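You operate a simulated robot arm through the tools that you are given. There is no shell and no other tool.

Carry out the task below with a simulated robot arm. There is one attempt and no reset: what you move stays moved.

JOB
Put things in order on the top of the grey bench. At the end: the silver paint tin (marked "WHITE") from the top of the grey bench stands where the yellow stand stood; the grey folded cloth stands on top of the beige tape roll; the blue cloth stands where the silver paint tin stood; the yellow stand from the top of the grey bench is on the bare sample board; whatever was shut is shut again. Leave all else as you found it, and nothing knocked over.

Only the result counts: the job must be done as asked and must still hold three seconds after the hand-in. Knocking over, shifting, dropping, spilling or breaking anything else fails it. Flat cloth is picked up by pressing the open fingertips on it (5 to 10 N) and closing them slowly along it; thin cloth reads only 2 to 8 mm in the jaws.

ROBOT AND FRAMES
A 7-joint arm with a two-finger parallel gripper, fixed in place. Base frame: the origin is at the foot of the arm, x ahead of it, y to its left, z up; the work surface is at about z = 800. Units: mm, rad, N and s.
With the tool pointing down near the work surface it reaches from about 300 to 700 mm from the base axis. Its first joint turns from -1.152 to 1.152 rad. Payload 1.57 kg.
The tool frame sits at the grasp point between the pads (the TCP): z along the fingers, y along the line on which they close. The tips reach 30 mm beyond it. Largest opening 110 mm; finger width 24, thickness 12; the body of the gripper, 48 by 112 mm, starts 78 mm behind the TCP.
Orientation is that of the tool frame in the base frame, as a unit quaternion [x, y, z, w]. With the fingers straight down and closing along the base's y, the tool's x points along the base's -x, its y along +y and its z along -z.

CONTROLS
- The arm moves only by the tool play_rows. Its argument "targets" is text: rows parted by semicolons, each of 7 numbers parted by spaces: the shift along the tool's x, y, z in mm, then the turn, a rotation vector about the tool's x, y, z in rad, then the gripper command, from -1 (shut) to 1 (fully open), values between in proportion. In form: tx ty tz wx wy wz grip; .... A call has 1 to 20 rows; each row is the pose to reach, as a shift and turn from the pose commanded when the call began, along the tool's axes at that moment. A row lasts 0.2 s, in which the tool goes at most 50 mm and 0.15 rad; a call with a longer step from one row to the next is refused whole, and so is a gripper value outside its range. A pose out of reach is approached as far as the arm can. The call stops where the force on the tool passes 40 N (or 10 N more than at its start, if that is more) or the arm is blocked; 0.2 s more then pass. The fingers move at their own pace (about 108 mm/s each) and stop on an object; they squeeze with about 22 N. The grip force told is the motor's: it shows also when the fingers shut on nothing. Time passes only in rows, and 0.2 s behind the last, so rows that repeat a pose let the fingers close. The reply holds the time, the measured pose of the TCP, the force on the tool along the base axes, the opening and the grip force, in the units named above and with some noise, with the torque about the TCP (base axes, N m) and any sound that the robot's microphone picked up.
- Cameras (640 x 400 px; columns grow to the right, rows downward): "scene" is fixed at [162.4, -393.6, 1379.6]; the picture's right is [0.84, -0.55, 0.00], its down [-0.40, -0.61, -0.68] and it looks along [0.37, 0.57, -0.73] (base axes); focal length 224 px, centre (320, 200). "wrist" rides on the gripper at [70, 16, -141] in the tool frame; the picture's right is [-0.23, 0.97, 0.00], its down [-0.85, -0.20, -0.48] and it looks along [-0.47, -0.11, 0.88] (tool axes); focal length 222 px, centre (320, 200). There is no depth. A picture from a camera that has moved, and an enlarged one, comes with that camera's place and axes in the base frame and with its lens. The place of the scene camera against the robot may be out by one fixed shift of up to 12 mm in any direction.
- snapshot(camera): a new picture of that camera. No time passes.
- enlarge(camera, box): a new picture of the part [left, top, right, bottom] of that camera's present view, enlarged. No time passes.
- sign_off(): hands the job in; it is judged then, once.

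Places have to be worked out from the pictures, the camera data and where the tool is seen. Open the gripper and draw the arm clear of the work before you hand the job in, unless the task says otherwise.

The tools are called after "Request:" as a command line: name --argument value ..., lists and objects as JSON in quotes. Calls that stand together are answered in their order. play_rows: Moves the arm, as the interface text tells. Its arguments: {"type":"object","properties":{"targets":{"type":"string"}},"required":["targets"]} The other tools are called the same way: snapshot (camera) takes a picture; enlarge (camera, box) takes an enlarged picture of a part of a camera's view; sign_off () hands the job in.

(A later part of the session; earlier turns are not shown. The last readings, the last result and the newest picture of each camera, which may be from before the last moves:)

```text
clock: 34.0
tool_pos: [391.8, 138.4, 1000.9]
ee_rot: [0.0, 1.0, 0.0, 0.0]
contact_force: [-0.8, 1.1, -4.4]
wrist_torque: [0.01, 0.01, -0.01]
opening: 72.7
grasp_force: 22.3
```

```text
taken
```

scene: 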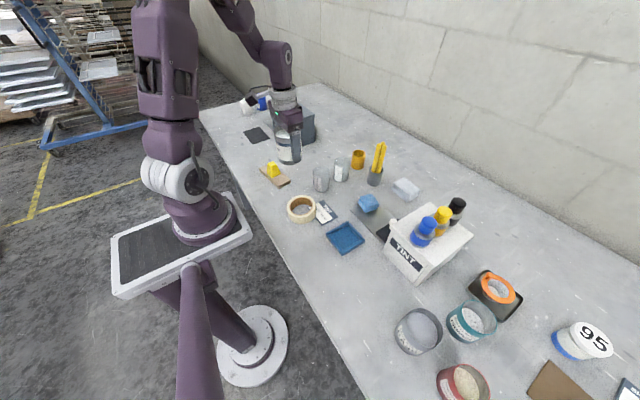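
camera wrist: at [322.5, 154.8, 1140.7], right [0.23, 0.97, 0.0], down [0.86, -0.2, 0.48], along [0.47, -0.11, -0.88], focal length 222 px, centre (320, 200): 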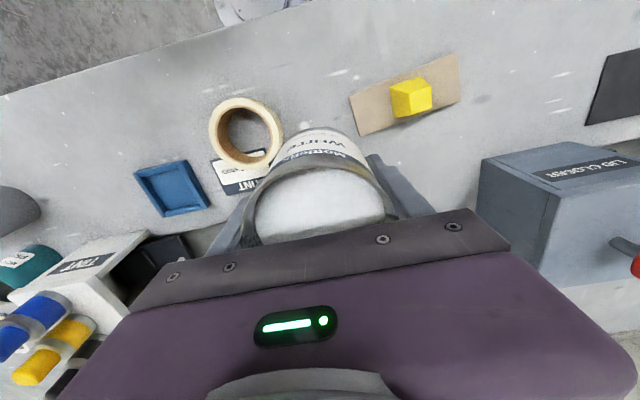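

Request:
play_rows --targets "-1.6 1.4 0 0 0 0 -1; -6.4 5.7 0 0 0 0 -1; -16 14 0 0 0 0 -1; -28.7 25.5 0 0 0 0 -1; -44.7 39.6 0 0 0 0 -1; -62 55 0 0 0 0 -1; -80 71 0 0 0 0 -1; -97 86 0 0 0 0 -1; -115 102 0 0 0 0 -1; -131 116 0 0 0 0 -1; -143.6 127.4 0 0 0 0 -1; -153 136 0 0 0 0 -1; -158 140 0 0 0 0 -1; -159.5 141.5 0 0 0 0 -1; -159.5 141.5 0 0 0 0 -1"

Request:
snapshot --camera "wrist"

Request:
enlarge --camera "scene" --box '[240, 60, 400, 200]'

```text
clock: 37.2
tool_pos: [552.2, 280.4, 1001.0]
ee_rot: [-0.001, 1.0, -0.001, 0.0]
contact_force: [0.4, -0.6, -4.2]
wrist_torque: [0.0, -0.01, -0.04]
opening: 72.5
grasp_force: 21.7
```

```text
taken
camera wrist: at [482.4, 296.1, 1141.6], right [0.23, 0.97, 0.0], down [0.86, -0.2, 0.48], along [0.47, -0.11, -0.88], focal length 222 px, centre (320, 200)
```

wrist: 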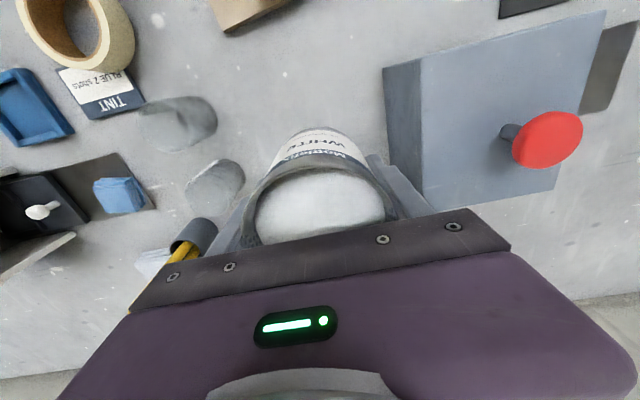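

```text
2.86 times, centred on (320, 130) of scene
camera zoom: at [162.5, -393.6, 1379.6], right [0.84, -0.55, 0.0], down [-0.4, -0.61, -0.68], along [0.37, 0.57, -0.73], focal length 639 px, centre (320, 400)
```

zoom: 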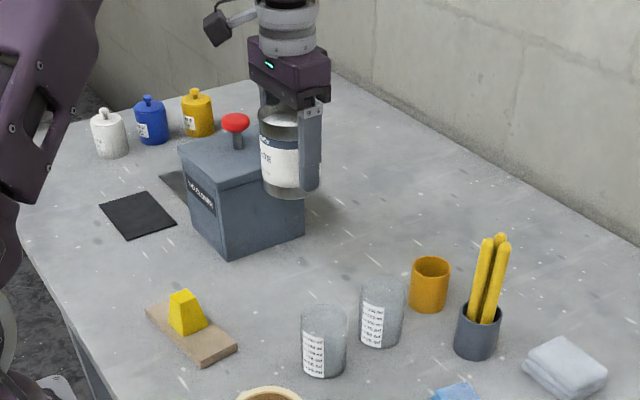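

The tin hangs over the old stand spot (552, 280). I lower it smoothly to ~5 mm above the bench.

Request:
play_rows --targets "0 0 3 0 0 0 -1; 0 0 10 0 0 0 -1; 0 0 22 0 0 0 -1; 0 0 38 0 0 0 -1; 0 0 56 0 0 0 -1; 0 0 75 0 0 0 -1; 0 0 94 0 0 0 -1; 0 0 112 0 0 0 -1; 0 0 128 0 0 0 -1; 0 0 140 0 0 0 -1; 0 0 148 0 0 0 -1; 0 0 152 0 0 0 -1; 0 0 152 0 0 0 -1"

Request:
enlarge --camera "scene" --box '[260, 90, 380, 190]'

```text
clock: 40.0
tool_pos: [550.9, 278.5, 849.5]
ee_rot: [0.0, 1.0, 0.0, 0.0]
contact_force: [0.1, -0.4, -3.5]
wrist_torque: [0.01, -0.01, -0.02]
opening: 72.6
grasp_force: 22.0
```

```text
4.00 times, centred on (320, 140) of scene
camera zoom: at [162.5, -393.6, 1379.6], right [0.84, -0.55, 0.0], down [-0.4, -0.61, -0.68], along [0.37, 0.57, -0.73], focal length 895 px, centre (320, 440)
```

zoom: 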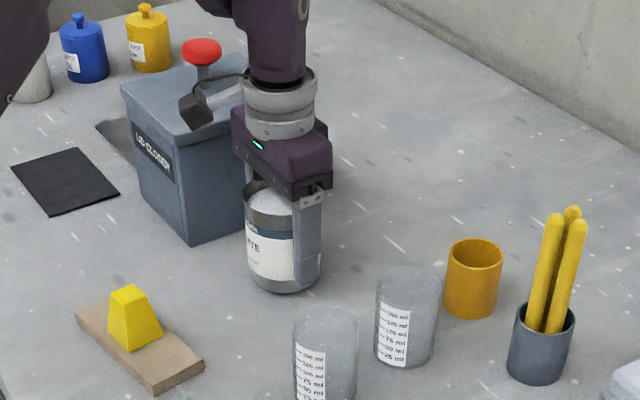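

Request:
play_rows --targets "0 0 2 0 0 0 -1; 0 0 3.5 0 0 0 -1; 0 0 4.5 0 0 0 -1; 0 0 5 0 0 0 -1; 0 0 5 0 0 0 -1"

```text
clock: 41.2
tool_pos: [552.1, 279.1, 844.3]
ee_rot: [0.0, 1.0, 0.001, 0.001]
contact_force: [0.1, 0.4, -4.7]
wrist_torque: [0.04, 0.0, 0.04]
opening: 72.7
grasp_force: 22.3
```

Request:
play_rows --targets "0 0 0.5 0 0 0 -1; 0 0 1 0 0 0 -1; 0 0 1 0 0 0 -1"

```text
clock: 42.0
tool_pos: [551.6, 279.4, 844.4]
ee_rot: [0.0, 1.0, 0.0, 0.002]
contact_force: [-1.7, -0.4, 7.8]
wrist_torque: [-0.11, 0.35, -0.04]
opening: 73.0
grasp_force: 22.4
```

The tin touches the bench (reaction ≈12 N). I ease up 0.4 mm and open the fingers gradually.

Request:
play_rows --targets "0 0 -0.4 0 0 0 -1; 0 0 -0.4 0 0 0 0.3; 0 0 -0.4 0 0 0 0.34; 0 0 -0.4 0 0 0 0.38; 0 0 -0.4 0 0 0 0.44; 0 0 -0.4 0 0 0 0.5; 0 0 -0.4 0 0 0 0.6; 0 0 -0.4 0 0 0 0.8; 0 0 -0.4 0 0 0 1; 0 0 -0.4 0 0 0 1"

Request:
snapshot --camera "wrist"

Request:
enlarge --camera "scene" --box '[260, 90, 380, 190]'

```text
clock: 44.2
tool_pos: [551.6, 279.7, 843.7]
ee_rot: [0.0, 1.0, 0.0, 0.0]
contact_force: [1.0, 0.7, 0.8]
wrist_torque: [0.01, 0.05, 0.01]
opening: 110.1
grasp_force: 0.1
```

```text
taken
camera wrist: at [481.9, 295.8, 984.0], right [0.23, 0.97, 0.0], down [0.85, -0.2, 0.48], along [0.47, -0.11, -0.88], focal length 222 px, centre (320, 200)
```

wrist: 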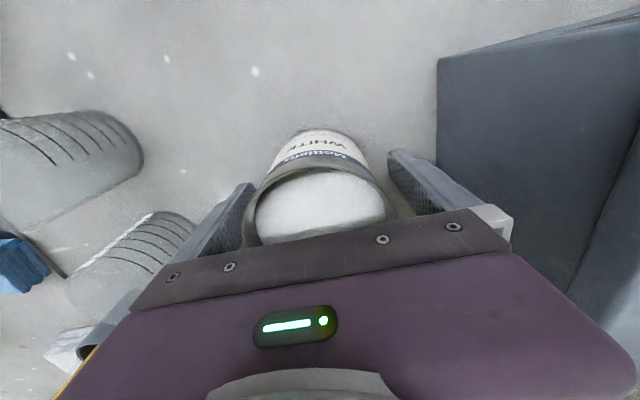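

```text
4.00 times, centred on (320, 140) of scene
camera zoom: at [162.4, -393.6, 1379.6], right [0.84, -0.55, 0.0], down [-0.4, -0.61, -0.68], along [0.37, 0.57, -0.73], focal length 895 px, centre (320, 440)
```

zoom: 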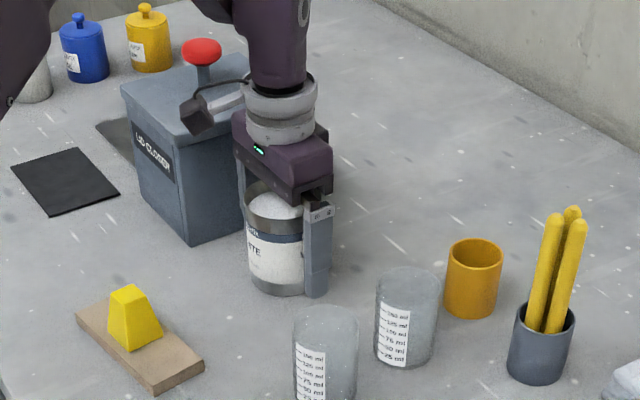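

The tin stands free on the bench. I raise straight up slowly, then higher.

Request:
play_rows --targets "0 0 -8 0 0 0 1; 0 0 -25 0 0 0 1; 0 0 -50 0 0 0 1; 0 0 -85 0 0 0 1; 0 0 -125 0 0 0 1; 0 0 -165 0 0 0 1; 0 0 -200 0 0 0 1; 0 0 -200 0 0 0 1"

Request:
snapshot --camera "wrist"

Request:
enlarge --camera "wrist" --box '[200, 40, 440, 220]'

Request:
enlarge --camera "scene" --box '[260, 90, 380, 190]'

```text
clock: 46.0
tool_pos: [551.8, 279.1, 1043.1]
ee_rot: [-0.001, 1.0, 0.0, 0.0]
contact_force: [0.0, -0.5, 1.2]
wrist_torque: [-0.01, -0.04, 0.0]
opening: 110.0
grasp_force: 0.1
```

```text
taken
camera wrist: at [482.4, 295.7, 1183.4], right [0.23, 0.97, 0.0], down [0.86, -0.2, 0.48], along [0.47, -0.11, -0.88], focal length 222 px, centre (320, 200)
```

wrist: 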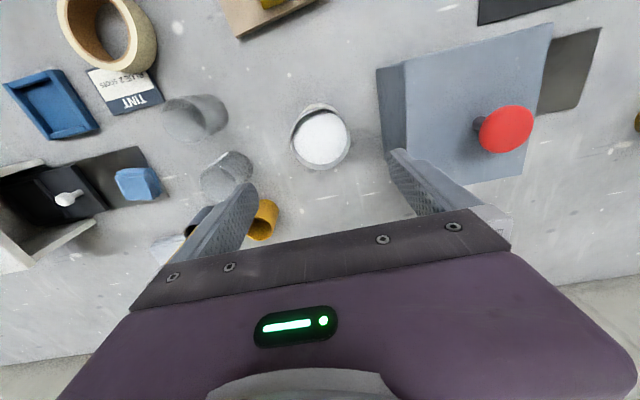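

```text
2.22 times, centred on (320, 130) of wrist
camera zoom: at [482.4, 295.7, 1183.4], right [0.23, 0.97, 0.0], down [0.86, -0.2, 0.48], along [0.47, -0.11, -0.88], focal length 494 px, centre (320, 356)
```

zoom: 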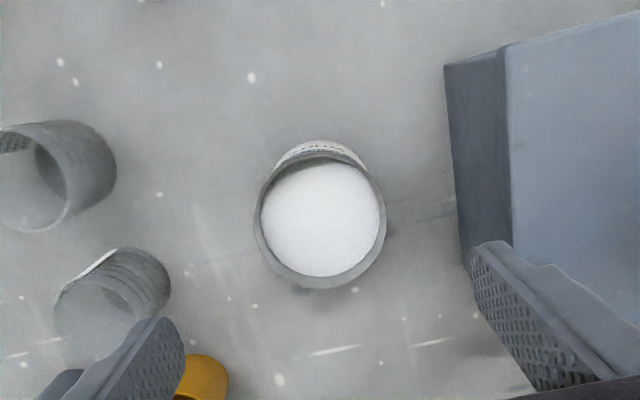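

```text
4.00 times, centred on (320, 140) of scene
camera zoom: at [162.4, -393.6, 1379.6], right [0.84, -0.55, 0.0], down [-0.4, -0.61, -0.68], along [0.37, 0.57, -0.73], focal length 895 px, centre (320, 440)
```

zoom: 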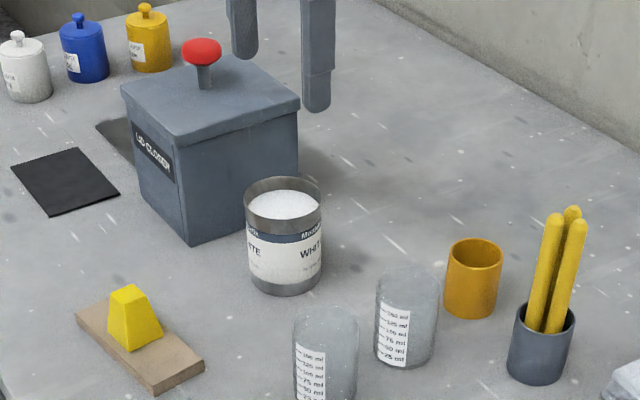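

The WHITE tin stands upright at ≈(551, 280), where the stand was. Next I go above the blue cloth, judged near (568, -62).

Request:
play_rows --targets "-1 -30 0 0 0 0 1; -2 -70 0 0 0 0 1; -3 -115 0 0 0 0 1; -4 -160 0 0 0 0 1; -5 -205 0 0 0 0 1; -6 -250 0 0 0 0 1; -7 -295 0 0 0 0 1; -8 -330 0 0 0 0 1; -8.5 -341 0 0 0 0 1; -8.5 -341 0 0 0 0 1"

Request:
snapshot --camera "wrist"

Request:
enlarge --camera "wrist" --box '[200, 60, 440, 220]'

Request:
enlarge --camera "scene" --box '[335, 170, 435, 240]'

```text
clock: 48.2
tool_pos: [558.8, -61.9, 1043.5]
ee_rot: [-0.001, 1.0, 0.0, -0.001]
contact_force: [-0.7, -0.2, -0.4]
wrist_torque: [0.02, 0.01, -0.01]
opening: 109.9
grasp_force: 0.0
```

```text
taken
camera wrist: at [490.4, -45.6, 1184.4], right [0.23, 0.97, 0.0], down [0.85, -0.2, 0.48], along [0.47, -0.11, -0.88], focal length 222 px, centre (320, 200)
```

wrist: 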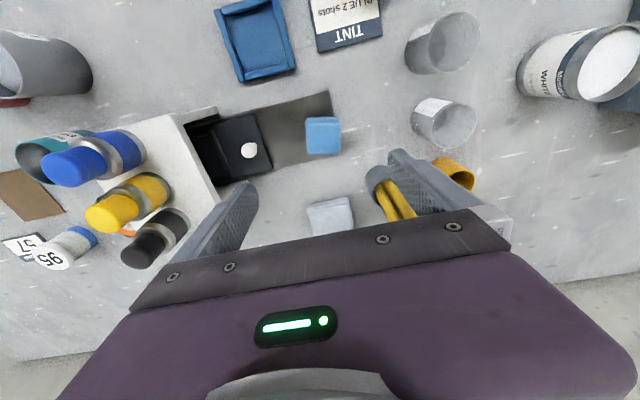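

```text
2.50 times, centred on (320, 140) of wrist
camera zoom: at [490.4, -45.6, 1184.4], right [0.23, 0.97, 0.0], down [0.85, -0.2, 0.48], along [0.47, -0.11, -0.88], focal length 555 px, centre (320, 350)
```

zoom: 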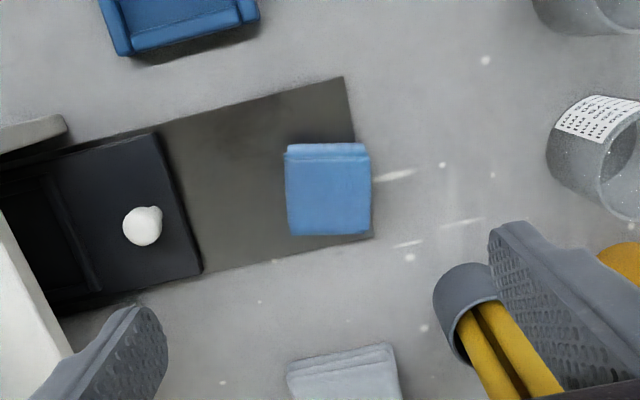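

```text
5.71 times, centred on (385, 205) of scene
camera zoom: at [162.4, -393.6, 1379.6], right [0.84, -0.55, 0.0], down [-0.4, -0.61, -0.68], along [0.37, 0.57, -0.73], focal length 1278 px, centre (-51, 171)
```

zoom: 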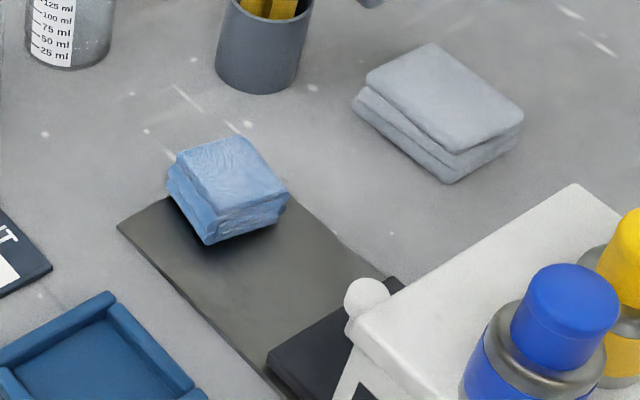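

The blue cloth is a ~50×50×28 mm folded block centred near (573, -59), turned about -11.5°. I move above it with the matching yaw (+0.2 about tool z) at z≈930 for a check.

Request:
play_rows --targets "-5 1 10 0 0 0.05 1; -10 2 30 0 0 0.1 1; -13.3 3 60 0 0 0.15 1; -13.3 3 90 0 0 0.2 0.8; -13.3 3 112 0 0 0.2 0.6; -13.3 3 112 0 0 0.2 0.6"

Request:
snapshot --camera "wrist"

Request:
enlarge --camera "wrist" --box '[200, 60, 440, 220]'

```text
clock: 49.6
tool_pos: [573.1, -56.8, 929.9]
ee_rot: [0.101, 0.995, 0.001, 0.0]
contact_force: [0.4, 0.8, -0.4]
wrist_torque: [0.04, 0.03, 0.0]
opening: 88.1
grasp_force: 0.1
```

```text
taken
camera wrist: at [508.8, -27.2, 1071.7], right [0.42, 0.91, 0.0], down [0.8, -0.37, 0.48], along [0.44, -0.2, -0.88], focal length 222 px, centre (320, 200)
```

wrist: 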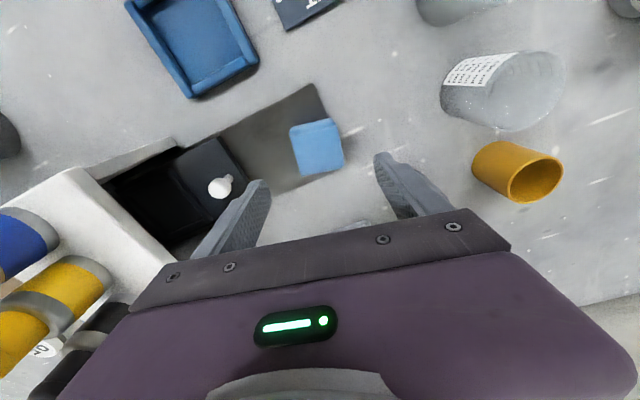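

```text
2.50 times, centred on (320, 140) of wrist
camera zoom: at [508.8, -27.2, 1071.7], right [0.42, 0.91, 0.0], down [0.8, -0.37, 0.48], along [0.44, -0.2, -0.88], focal length 555 px, centre (320, 350)
```

zoom: 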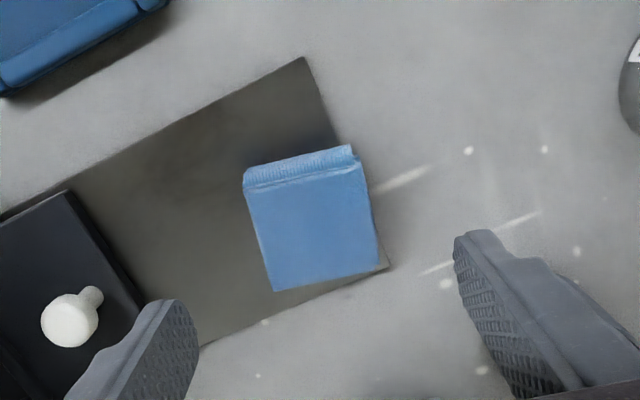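

Cloth confirmed at ≈(573.7, -59.5). I shift by -2.7 mm along the closing axis, descend to z≈836, and close slowly on its sides.

Request:
play_rows --targets "-0.2 -2.5 30 0 0 0 0.6; -0.2 -2.5 60 0 0 0 0.6; -0.2 -2.5 82 0 0 0 0.6; -0.2 -2.5 93 0 0 0 0.6; -0.2 -2.5 93 0 0 0 0.4; -0.2 -2.5 93 0 0 0 0.2; -0.2 -2.5 93 0 0 0 0.05; -0.2 -2.5 93 0 0 0 -0.05; -0.2 -2.5 93 0 0 0 -0.15; -0.2 -2.5 93 0 0 0 -0.15"

Request:
snapshot --camera "wrist"

Request:
enlarge --camera "scene" --box '[335, 150, 435, 240]'

```text
clock: 51.8
tool_pos: [571.7, -61.0, 838.9]
ee_rot: [0.1, 0.995, 0.0, 0.001]
contact_force: [-0.7, 0.1, 0.9]
wrist_torque: [0.01, -0.04, -0.02]
opening: 51.0
grasp_force: 21.4
```

```text
taken
camera wrist: at [507.3, -31.4, 980.1], right [0.42, 0.91, 0.0], down [0.8, -0.37, 0.48], along [0.44, -0.2, -0.88], focal length 222 px, centre (320, 200)
```

wrist: 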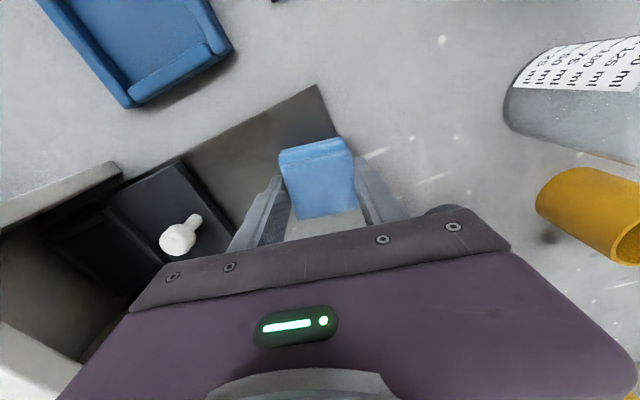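

```text
4.44 times, centred on (385, 195) of scene
camera zoom: at [162.4, -393.6, 1379.6], right [0.84, -0.55, 0.0], down [-0.4, -0.61, -0.68], along [0.37, 0.57, -0.73], focal length 994 px, centre (31, 222)
```

zoom: 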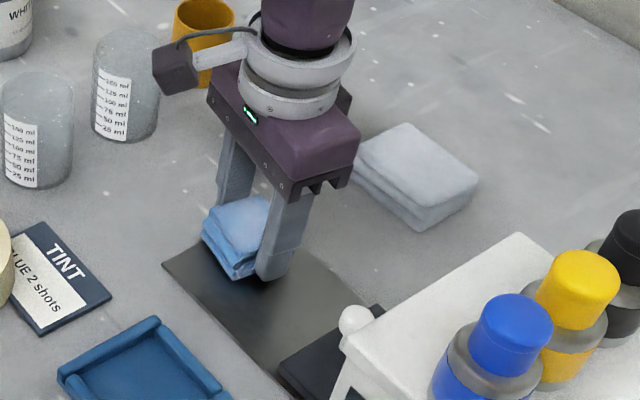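

The blue cloth is gripped (51 mm, 21 N). I tighten and lift slowly.

Request:
play_rows --targets "0 0 0 0 0 0 -1; 0 0 -3 0 0 0 -1; 0 0 -10 0 0 0 -1; 0 0 -25 0 0 0 -1; 0 0 -45 0 0 0 -1; 0 0 -70 0 0 0 -1; 0 0 -90 0 0 0 -1; 0 0 -100 0 0 0 -1; 0 0 -100 0 0 0 -1"

Request:
snapshot --camera "wrist"

Request:
enlarge --camera "scene" --box '[335, 110, 435, 240]'

```text
clock: 53.8
tool_pos: [570.9, -59.9, 938.3]
ee_rot: [0.1, 0.995, 0.0, 0.0]
contact_force: [0.1, -0.2, 0.0]
wrist_torque: [0.0, 0.0, 0.02]
opening: 50.9
grasp_force: 21.6
```

```text
taken
camera wrist: at [507.3, -30.5, 1078.9], right [0.42, 0.91, 0.0], down [0.8, -0.37, 0.48], along [0.44, -0.2, -0.88], focal length 222 px, centre (320, 200)
```

wrist: 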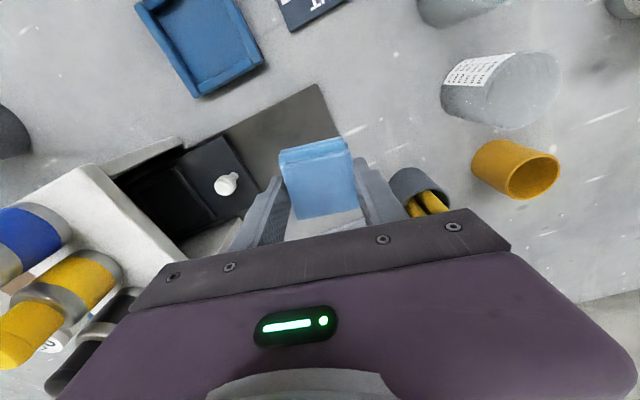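

```text
3.08 times, centred on (385, 175) of scene
camera zoom: at [162.4, -393.6, 1379.6], right [0.84, -0.55, 0.0], down [-0.4, -0.61, -0.68], along [0.37, 0.57, -0.73], focal length 688 px, centre (120, 277)
```

zoom: 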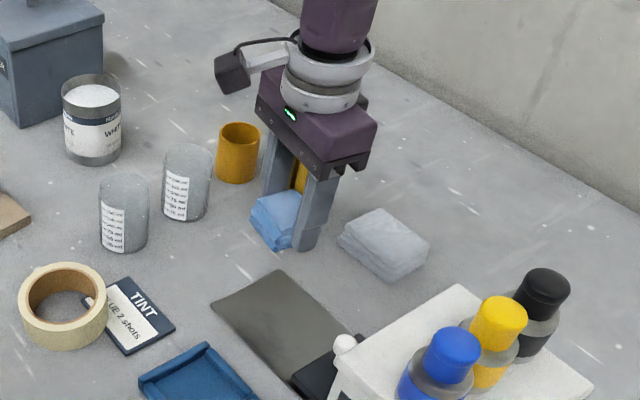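

The cloth came up cleanly. I carry it first towards -x (to x≈391), then along -y to the tin's old place at (391, -280), avoiding the tint box.

Request:
play_rows --targets "15 -3 -10 0 0 0 -1; 50 -10 -20 0 0 0 -1; 90 -18.3 -22 0 0 0 -1; 130 -26.4 -22 0 0 0 -1; 165 -33.5 -22 0 0 0 -1; 178.4 -36.2 -22 0 0 0 -1; 174 -58 -22 0 0 0 -1; 166 -97 -22 0 0 0 -1; 158 -136 -22 0 0 0 -1; 150 -176 -22 0 0 0 -1; 143 -211 -22 0 0 0 -1; 137 -240 -22 0 0 0 -1; 135 -250.4 -22 0 0 0 -1; 135 -250.4 -22 0 0 0 -1"

Request:
snapshot --camera "wrist"

Request:
snapshot --camera "scene"

```text
clock: 56.8
tool_pos: [392.1, -279.1, 960.3]
ee_rot: [0.1, 0.995, 0.0, -0.001]
contact_force: [-0.7, 0.0, 0.2]
wrist_torque: [0.05, 0.01, 0.01]
opening: 50.8
grasp_force: 22.2
```

```text
taken
camera wrist: at [326.4, -249.4, 1101.0], right [0.42, 0.91, 0.0], down [0.8, -0.37, 0.48], along [0.44, -0.2, -0.88], focal length 222 px, centre (320, 200)
```

wrist: 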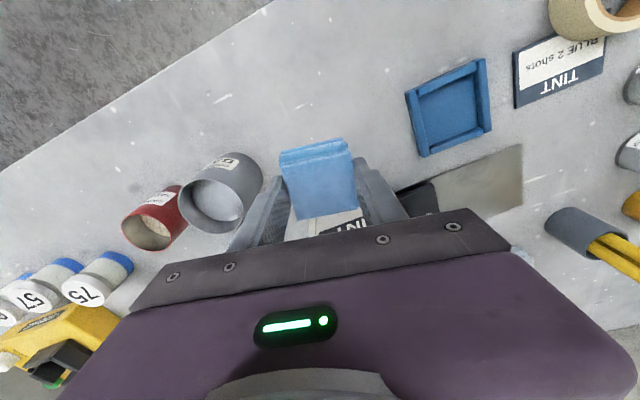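

```text
taken
```

scene: 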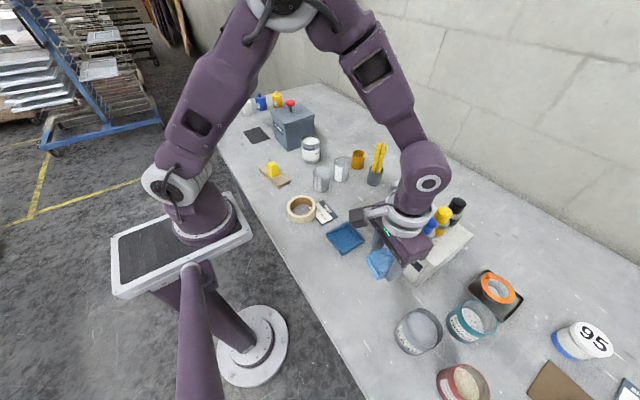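

Above the tin's old place. I lower to ~4 mm above the bench, then feel for contact.

Request:
play_rows --targets "0 0 8 0 0 0 -1; 0 0 30 0 0 0 -1; 0 0 60 0 0 0 -1; 0 0 88 0 0 0 -1; 0 0 108 0 0 0 -1; 0 0 117 0 0 0 -1; 0 0 117 0 0 0 -1"

Request:
enlarge --camera "scene" --box '[330, 220, 430, 310]'

```text
clock: 58.4
tool_pos: [392.2, -279.6, 843.7]
ee_rot: [0.1, 0.995, 0.0, -0.001]
contact_force: [-0.1, 0.6, -1.0]
wrist_torque: [0.0, -0.04, -0.02]
opening: 51.0
grasp_force: 21.8
```

```text
4.44 times, centred on (380, 265) of scene
camera zoom: at [162.4, -393.6, 1379.6], right [0.84, -0.55, 0.0], down [-0.4, -0.61, -0.68], along [0.37, 0.57, -0.73], focal length 994 px, centre (53, -89)
```

zoom: 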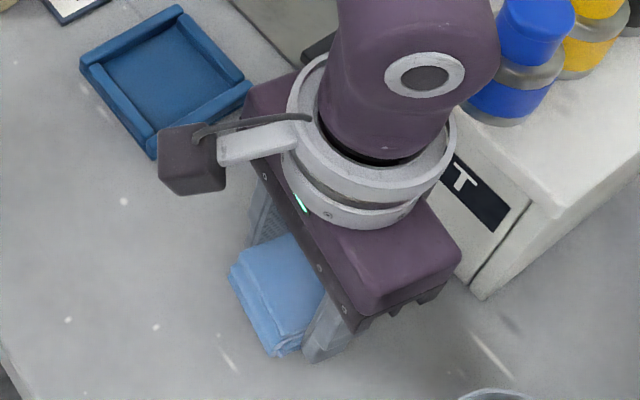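

Request:
play_rows --targets "0 0 1.5 0 0 0 -1; 0 0 3 0 0 0 -1; 0 0 4 0 0 0 -1; 0 0 5 0 0 0 -1; 0 0 5 0 0 0 -1"

```text
clock: 59.6
tool_pos: [391.2, -280.5, 837.9]
ee_rot: [0.1, 0.995, 0.0, 0.0]
contact_force: [-0.5, -1.0, 0.6]
wrist_torque: [-0.03, 0.0, 0.02]
opening: 50.9
grasp_force: 21.7
```

Request:
play_rows --targets "0 0 0.7 0 0 0 -1; 0 0 1.4 0 0 0 -1; 0 0 1.4 0 0 0 -1"

```text
clock: 60.4
tool_pos: [390.9, -280.8, 836.1]
ee_rot: [0.099, 0.995, 0.0, 0.0]
contact_force: [-0.7, 0.6, 0.4]
wrist_torque: [-0.01, -0.01, 0.03]
opening: 50.8
grasp_force: 22.1
```

Request:
play_rows --targets "0 0 0.7 0 0 0 -1; 0 0 1.4 0 0 0 -1; 0 0 1.4 0 0 0 -1"

```text
clock: 61.2
tool_pos: [390.7, -280.0, 835.4]
ee_rot: [0.101, 0.995, -0.001, 0.0]
contact_force: [-0.7, -0.4, -1.0]
wrist_torque: [-0.03, 0.01, -0.01]
opening: 51.2
grasp_force: 22.2
```

Request:
play_rows --targets "0 0 0.7 0 0 0 -1; 0 0 1.4 0 0 0 -1; 0 0 1.4 0 0 0 -1"

Request:
enlarge --camera "scene" --box '[345, 250, 425, 310]'

```text
clock: 62.0
tool_pos: [390.5, -279.2, 834.0]
ee_rot: [0.099, 0.995, 0.0, 0.001]
contact_force: [0.5, 0.9, 5.6]
wrist_torque: [0.02, -0.02, 0.04]
opening: 50.9
grasp_force: 22.1
```

```text
6.67 times, centred on (385, 280) of scene
camera zoom: at [162.3, -393.5, 1379.7], right [0.84, -0.55, 0.0], down [-0.4, -0.61, -0.68], along [0.37, 0.57, -0.73], focal length 1492 px, centre (-113, -333)
```

zoom: 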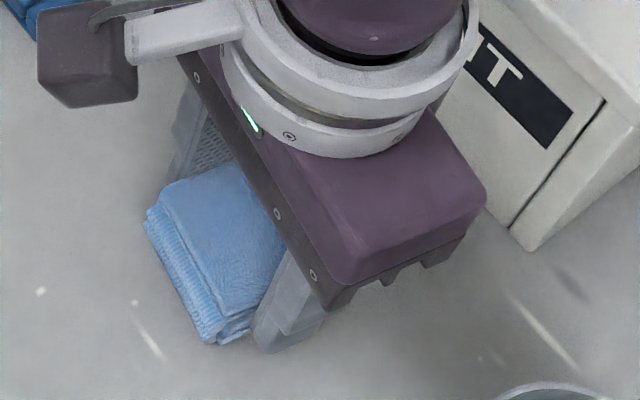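

The cloth now rests on the bench (5.6 N). I open slowly and rise clear.

Request:
play_rows --targets "0 0 0 0 0 0 -0.07; 0 0 0 0 0 0 0; 0 0 0 0 0 0 0.15; 0 0 0 0 0 0 0.35; 0 0 0 0 0 0 0.5; 0 0 -10 0 0 0 0.5; 0 0 -35 0 0 0 0.5; 0 0 -75 0 0 0 0.5; 0 0 -120 0 0 0 0.5; 0 0 -165 0 0 0 0.5; 0 0 -200 0 0 0 0.5; 0 0 -200 0 0 0 0.5"

Request:
snapshot --camera "wrist"

Request:
enlarge --camera "scene" --box '[330, 220, 430, 310]'

```text
clock: 64.6
tool_pos: [390.3, -281.2, 1036.1]
ee_rot: [0.1, 0.995, 0.0, 0.001]
contact_force: [-0.2, 0.1, 0.0]
wrist_torque: [0.02, 0.01, 0.03]
opening: 82.5
grasp_force: 0.1
```

```text
taken
camera wrist: at [324.6, -251.0, 1177.2], right [0.42, 0.91, 0.0], down [0.8, -0.37, 0.48], along [0.44, -0.2, -0.88], focal length 222 px, centre (320, 200)
```

wrist: 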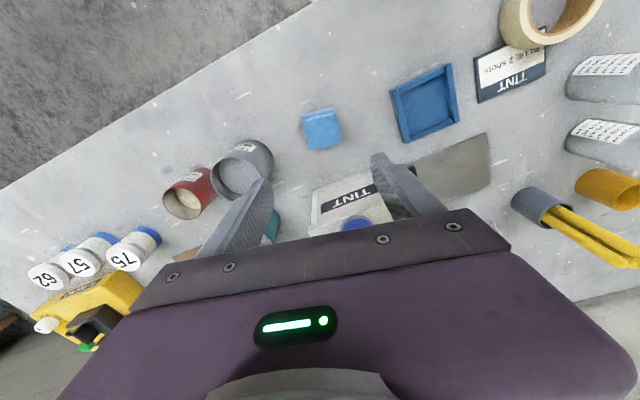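

```text
4.44 times, centred on (380, 265) of scene
camera zoom: at [162.4, -393.6, 1379.6], right [0.84, -0.55, 0.0], down [-0.4, -0.61, -0.68], along [0.37, 0.57, -0.73], focal length 994 px, centre (53, -89)
```

zoom: 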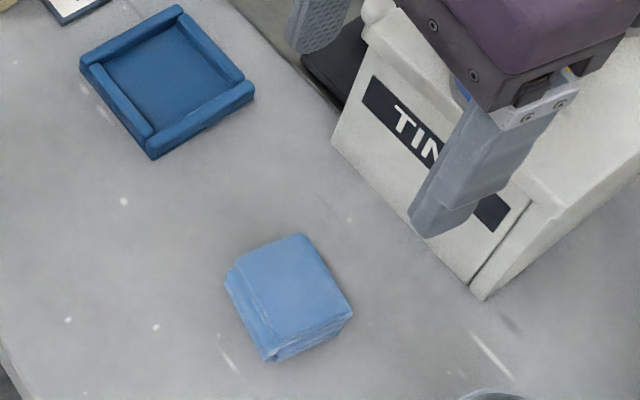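

The blue cloth stands squarely on the tin's old spot. Next I go to inspect the grey cloth (judged near 731, -77, at the edge of reach), routing around the bottles on the tint box.

Request:
play_rows --targets "8 40 -10 0 0 0 1; 16 80 -20 0 0 0 1; 24 120 -20 0 0 0 1; 32 160 -20 0 0 0 1; 40.3 199 -20 0 0 0 1; 5 206 -20 0 0 -0.05 1; -32 214 -20 0 0 -0.1 1; -70 221 -20 0 0 -0.15 1; -108 229 -20 0 0 -0.2 1; -146 237 -20 0 0 -0.2 1; -184.1 244.5 -20 0 0 -0.2 1; -184.1 244.5 -20 0 0 -0.2 1"

Request:
snapshot --camera "wrist"

Request:
enlarge --camera "wrist" --box '[200, 80, 460, 250]'

Request:
enlarge --camera "scene" --box '[360, 150, 460, 230]'

```text
clock: 67.2
tool_pos: [620.2, -76.3, 1053.1]
ee_rot: [0.0, 1.0, 0.0, 0.001]
contact_force: [0.2, 0.6, -0.3]
wrist_torque: [0.0, 0.0, -0.03]
opening: 110.0
grasp_force: 0.1
```

```text
taken
camera wrist: at [550.5, -59.7, 1194.3], right [0.23, 0.97, 0.0], down [0.86, -0.2, 0.48], along [0.47, -0.11, -0.88], focal length 222 px, centre (320, 200)
```

wrist: 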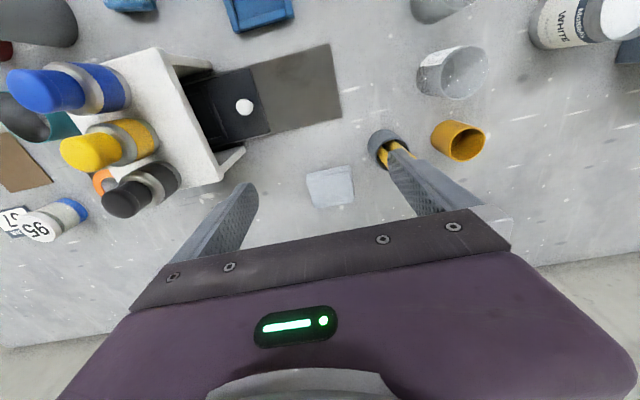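

```text
2.35 times, centred on (330, 165) of wrist
camera zoom: at [550.5, -59.7, 1194.3], right [0.23, 0.97, 0.0], down [0.86, -0.2, 0.48], along [0.47, -0.11, -0.88], focal length 523 px, centre (296, 282)
```

zoom: 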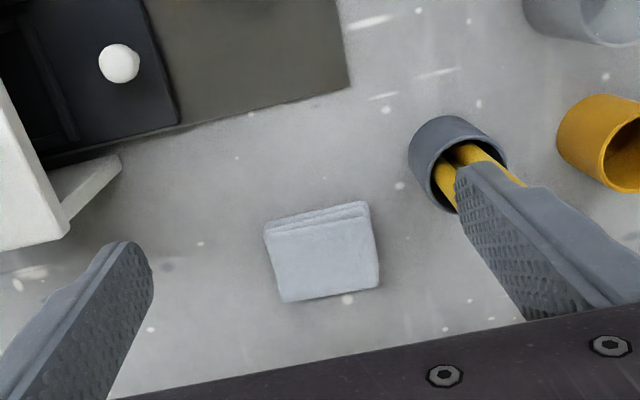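

```text
5.00 times, centred on (410, 190) of scene
camera zoom: at [162.4, -393.6, 1379.6], right [0.84, -0.55, 0.0], down [-0.4, -0.61, -0.68], along [0.37, 0.57, -0.73], focal length 1119 px, centre (-130, 250)
```

zoom: 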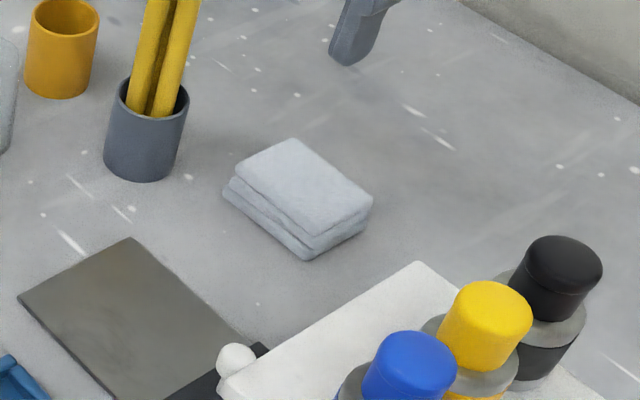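

The grey cloth is ~79×64×25 mm, centred near (734, -80), turned only ~2°. I test how far the arm reaches with the tool vertical by moving out at a safe height first.

Request:
play_rows --targets "-30 -1 20 0 0 0 1; -60 -2 45 0 0 0 1; -80 -3 75 0 0 0 1; -95 -3 110 0 0 0 1; -105 -3 140 0 0 0 1; -105 -3 140 0 0 0 1"

Request:
snapshot --camera "wrist"

Request:
enlarge --camera "scene" --box '[340, 60, 500, 230]'

```text
clock: 68.6
tool_pos: [689.8, -77.6, 921.7]
ee_rot: [0.0, 1.0, 0.0, 0.001]
contact_force: [-0.6, -0.1, 0.2]
wrist_torque: [0.0, 0.04, 0.0]
opening: 110.1
grasp_force: 0.0
out of reach, approached as far as the arm can: row 2, 3, 4, 5, 6
```

```text
taken
camera wrist: at [620.6, -60.2, 1062.7], right [0.23, 0.97, 0.0], down [0.86, -0.2, 0.48], along [0.47, -0.11, -0.88], focal length 222 px, centre (320, 200)
```

wrist: 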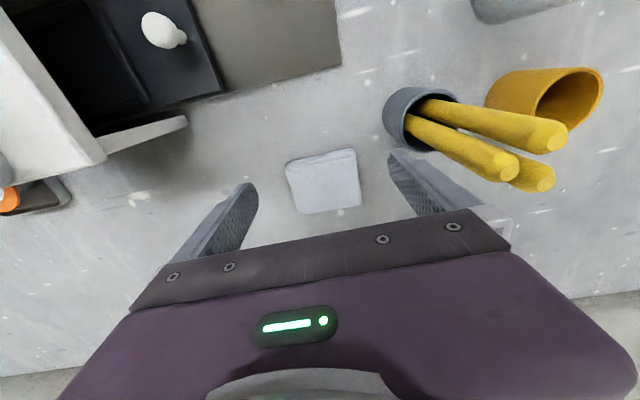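

```text
2.35 times, centred on (420, 145) of scene
camera zoom: at [162.4, -393.6, 1379.6], right [0.84, -0.55, 0.0], down [-0.4, -0.61, -0.68], along [0.37, 0.57, -0.73], focal length 526 px, centre (85, 329)
```

zoom: 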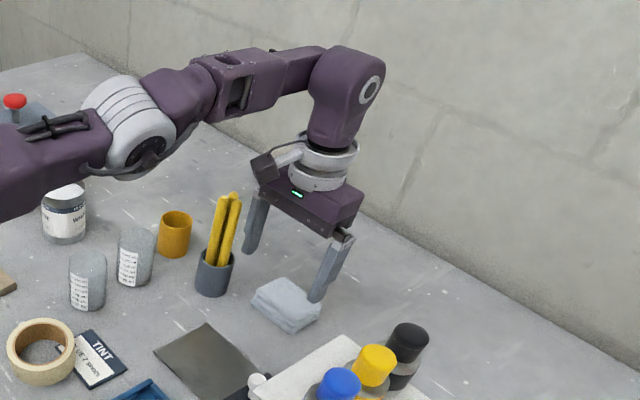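

With the tool vertical the arm only reaches x≈690. I need the fingers tilted outward; first I back off to a known reachable pose.

Request:
play_rows --targets "30 1 -30 0 0 0 1; 60 2 -60 0 0 0 1; 90 3 -90 0 0 0 1; 105 3 -110 0 0 0 1; 105 3 -110 0 0 0 1"

```text
clock: 69.8
tool_pos: [584.2, -74.2, 1031.8]
ee_rot: [0.001, 1.0, -0.001, -0.001]
contact_force: [0.3, 0.2, -0.3]
wrist_torque: [-0.01, -0.01, 0.0]
opening: 109.9
grasp_force: 0.0
```

The commanded pose follows the actual one, so I'm at ≈(585, -75, 1032). Now I tilt the tool about its y axis by -0.35 rad (fingers pointing outward) while still high.

Request:
play_rows --targets "-15 -1 0 0 -0.12 0 1; -30 -2 0 0 -0.24 0 1; -45 -4 0 0 -0.35 0 1; -60 -5 10 0 -0.35 0 1; -60 -5 10 0 -0.35 0 1"

Request:
snapshot --camera "wrist"

Request:
snapshot --camera "scene"

```text
clock: 71.0
tool_pos: [644.7, -77.8, 1022.7]
ee_rot: [0.0, 0.985, 0.0, 0.174]
contact_force: [0.6, -1.0, -0.3]
wrist_torque: [-0.01, -0.01, 0.02]
opening: 109.9
grasp_force: 0.0
```

```text
taken
camera wrist: at [531.6, -61.4, 1130.5], right [0.21, 0.97, 0.08], down [0.64, -0.2, 0.74], along [0.74, -0.11, -0.66], focal length 222 px, centre (320, 200)
```

wrist: 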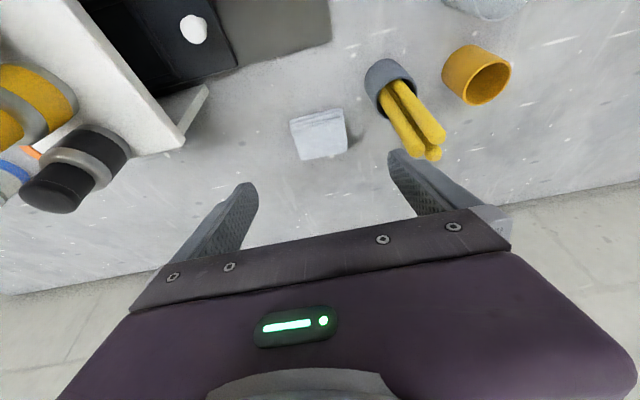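

```text
taken
```

scene: 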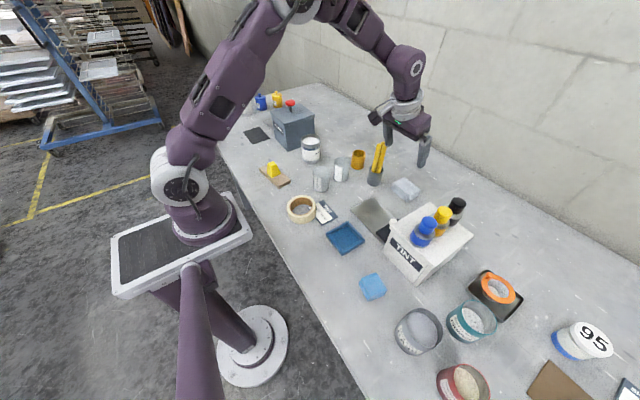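

The tilt is set; pencils lean away (+y) from the gripper. I move down and out to ≈(719, -80, 900) over the cloth to check the reach and alignment.

Request:
play_rows --targets "-7 -0.6 35 0 0 0 1; -14 -1.2 70 0 0 0 1; -21 -2 105 0 0 0 1; -27.7 -2.5 140 0 0 0 1; -27.7 -2.5 140 0 0 0 1"

Request:
snapshot --camera "wrist"

Request:
enlarge --camera "wrist" --box '[220, 80, 480, 250]'

Request:
enlarge --camera "scene" --box '[340, 80, 480, 220]'

```text
clock: 72.2
tool_pos: [721.4, -82.2, 899.4]
ee_rot: [0.0, 0.985, 0.0, 0.175]
contact_force: [-0.6, 0.4, -0.7]
wrist_torque: [-0.01, -0.01, 0.01]
opening: 110.2
grasp_force: 0.0
```

```text
taken
camera wrist: at [607.2, -65.7, 1008.3], right [0.21, 0.97, 0.08], down [0.64, -0.2, 0.74], along [0.74, -0.11, -0.66], focal length 222 px, centre (320, 200)
```

wrist: 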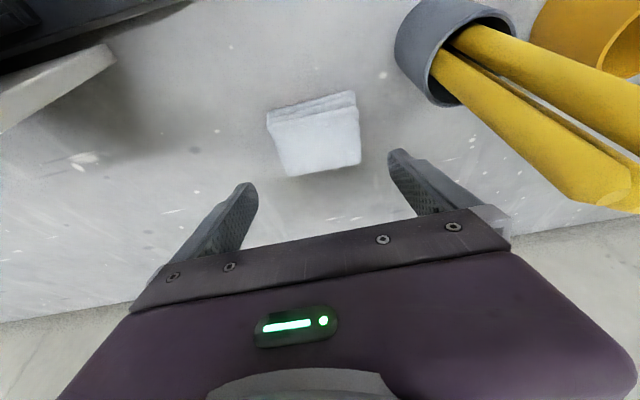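

```text
2.35 times, centred on (350, 165) of wrist
camera zoom: at [607.2, -65.7, 1008.3], right [0.21, 0.97, 0.08], down [0.64, -0.2, 0.74], along [0.74, -0.11, -0.66], focal length 523 px, centre (249, 282)
```

zoom: 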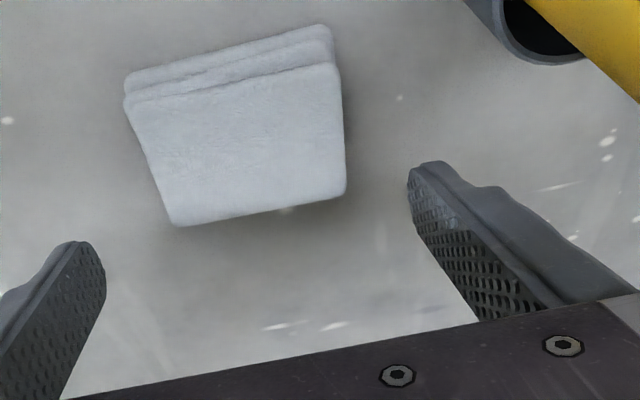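

```text
2.86 times, centred on (410, 150) of scene
camera zoom: at [162.4, -393.6, 1379.6], right [0.84, -0.55, 0.0], down [-0.4, -0.61, -0.68], along [0.37, 0.57, -0.73], focal length 639 px, centre (63, 343)
```

zoom: 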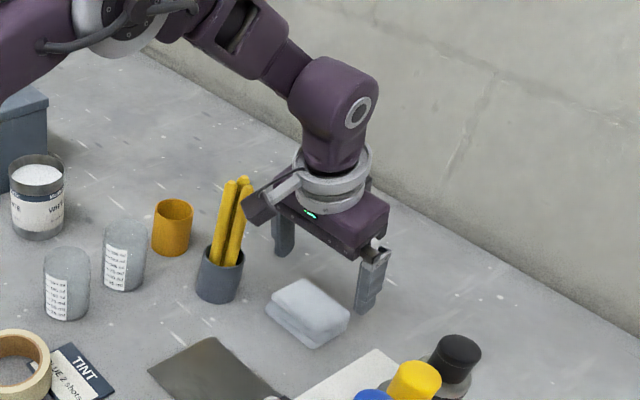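

The cloth centre is confirmed at ≈(733, -80), and the pencils (top ≈(680, 24, 970)) keep ~35 mm from the gripper. I descend straight down to z≈838, fingers slightly narrowed.

Request:
play_rows --targets "5 1 14 0 0 0 0.95; 10 2 28 0 0 0 0.92; 15 2 42 0 0 0 0.9; 19 2 52 0 0 0 0.9; 21 2 57.5 0 0 0 0.9; 21 2 57.5 0 0 0 0.9"

Request:
snapshot --camera "wrist"

Request:
enlarge --camera "scene" --box '[350, 120, 450, 220]'

```text
clock: 73.6
tool_pos: [719.9, -78.9, 838.9]
ee_rot: [0.0, 0.985, 0.0, 0.174]
contact_force: [-0.6, -0.6, 0.6]
wrist_torque: [-0.02, -0.02, 0.0]
opening: 104.4
grasp_force: 0.0
```

```text
taken
camera wrist: at [605.9, -62.9, 946.7], right [0.21, 0.97, 0.08], down [0.64, -0.2, 0.74], along [0.74, -0.11, -0.67], focal length 222 px, centre (320, 200)
```

wrist: 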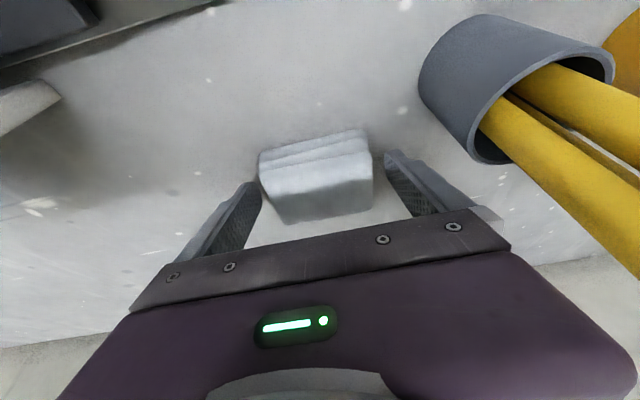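

```text
4.00 times, centred on (400, 170) of scene
camera zoom: at [162.4, -393.6, 1379.6], right [0.84, -0.55, 0.0], down [-0.4, -0.61, -0.68], along [0.37, 0.57, -0.73], focal length 895 px, centre (0, 320)
```

zoom: 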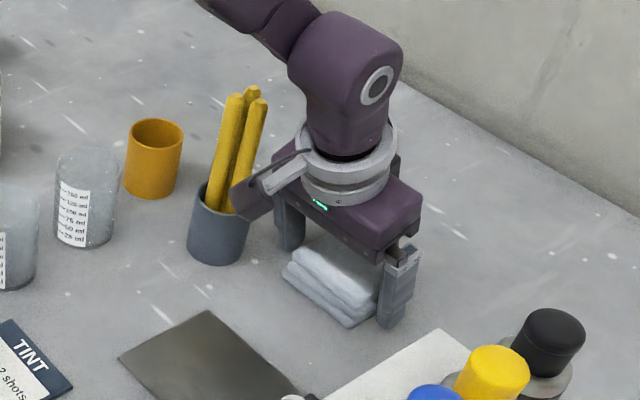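

The cloth lies between the fingers with clearance on both sides. I close slowly.

Request:
play_rows --targets "0 0 0 0 0 0 0.75; 0 0 0 0 0 0 0.62; 0 0 0 0 0 0 0.52; 0 0 0 0 0 0 0.45; 0 0 0 0 0 0 0.4; 0 0 0 0 0 0 0.3; 0 0 0 0 0 0 0.3"

Request:
snapshot --camera "wrist"

```text
clock: 75.2
tool_pos: [720.8, -80.3, 839.5]
ee_rot: [0.0, 0.985, 0.001, 0.174]
contact_force: [-0.3, -0.5, 0.3]
wrist_torque: [0.0, 0.0, -0.01]
opening: 83.0
grasp_force: 22.2
```

```text
taken
camera wrist: at [605.9, -63.0, 946.9], right [0.21, 0.97, 0.08], down [0.64, -0.2, 0.74], along [0.74, -0.11, -0.66], focal length 222 px, centre (320, 200)
```

wrist: 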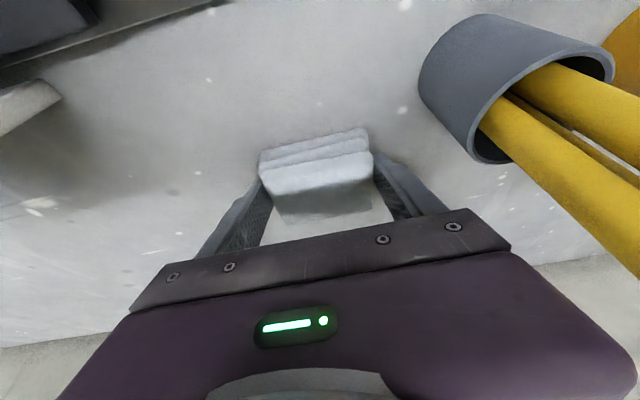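

The grey cloth is gripped (83 mm, 22 N). I tighten and lift straight up in the base frame.

Request:
play_rows --targets "0 0 0 0 0 0 -1; -1 0 -2.8 0 0 0 -1; -3.4 0 -9.4 0 0 0 -1; -8.6 0 -23.5 0 0 0 -1; -17.2 0 -47 0 0 0 -1; -27.5 0 -75 0 0 0 -1; -37.8 0 -103.3 0 0 0 -1; -44.6 0 -122 0 0 0 -1; -44.6 0 -122 0 0 0 -1"

Request:
snapshot --camera "wrist"

Request:
enlarge --camera "scene" --box '[340, 70, 460, 210]'

```text
clock: 77.2
tool_pos: [720.0, -80.7, 969.5]
ee_rot: [0.0, 0.985, 0.0, 0.175]
contact_force: [-0.4, -0.2, 0.1]
wrist_torque: [0.01, 0.01, -0.01]
opening: 82.9
grasp_force: 21.8
```

```text
taken
camera wrist: at [606.0, -63.0, 1076.7], right [0.21, 0.97, 0.08], down [0.64, -0.2, 0.74], along [0.74, -0.11, -0.66], focal length 222 px, centre (320, 200)
```

wrist: 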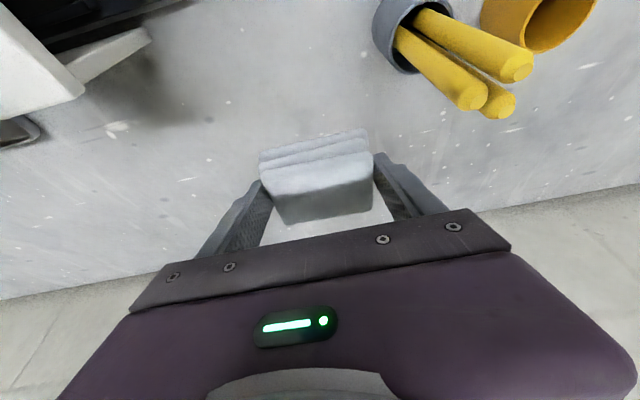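

```text
2.86 times, centred on (400, 140) of scene
camera zoom: at [162.4, -393.6, 1379.6], right [0.84, -0.55, 0.0], down [-0.4, -0.61, -0.68], along [0.37, 0.57, -0.73], focal length 639 px, centre (91, 371)
```

zoom: 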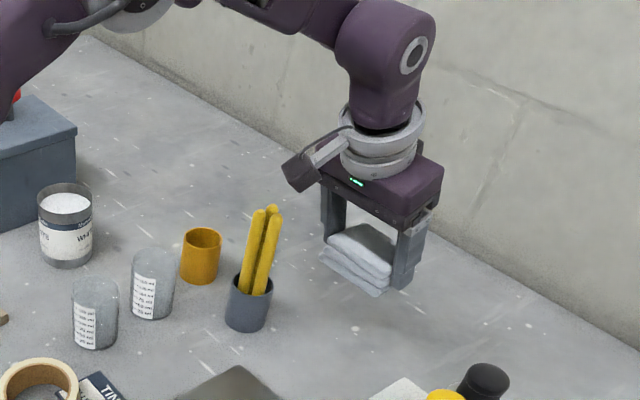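

Cloth lifted level and firmly. The tape roll works out at centre ≈(362, 40), outer radius ≈48, height ≈36. I carry the cloth back past the pencils (keeping y≈-80 until x<600) to ≈(480, -20, 1010).

Request:
play_rows --targets "-6.9 0 -18.8 0 0 0 -1; 5.1 0 -44.4 0 0 0 -1; 42.6 0 -58.2 0 0 0 -1; 80.2 0 -71.9 0 0 0 -1; 117.8 0 -85.6 0 0 0 -1; 150.6 15 -97.6 0 0 0 -1; 183.5 35 -109.6 0 0 0 -1; 211.7 60 -119.9 0 0 0 -1; 211.7 60 -119.9 0 0 0 -1"

Request:
snapshot --camera "wrist"

Request:
snapshot --camera "scene"

```text
clock: 79.2
tool_pos: [477.8, -18.2, 1007.7]
ee_rot: [0.001, 0.985, -0.001, 0.175]
contact_force: [-0.7, -0.1, -0.9]
wrist_torque: [-0.01, 0.0, 0.01]
opening: 83.3
grasp_force: 22.3
```

```text
taken
camera wrist: at [363.2, -1.8, 1116.1], right [0.21, 0.97, 0.08], down [0.64, -0.2, 0.74], along [0.74, -0.11, -0.66], focal length 222 px, centre (320, 200)
```

wrist: 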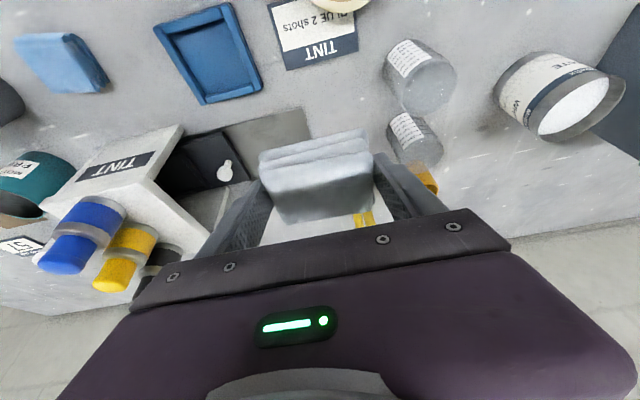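

```text
taken
```

scene: 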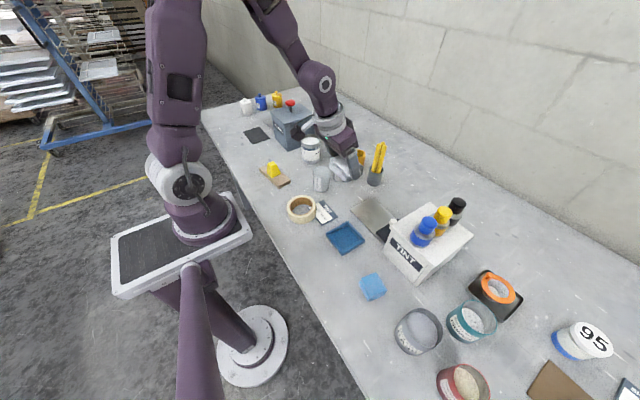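

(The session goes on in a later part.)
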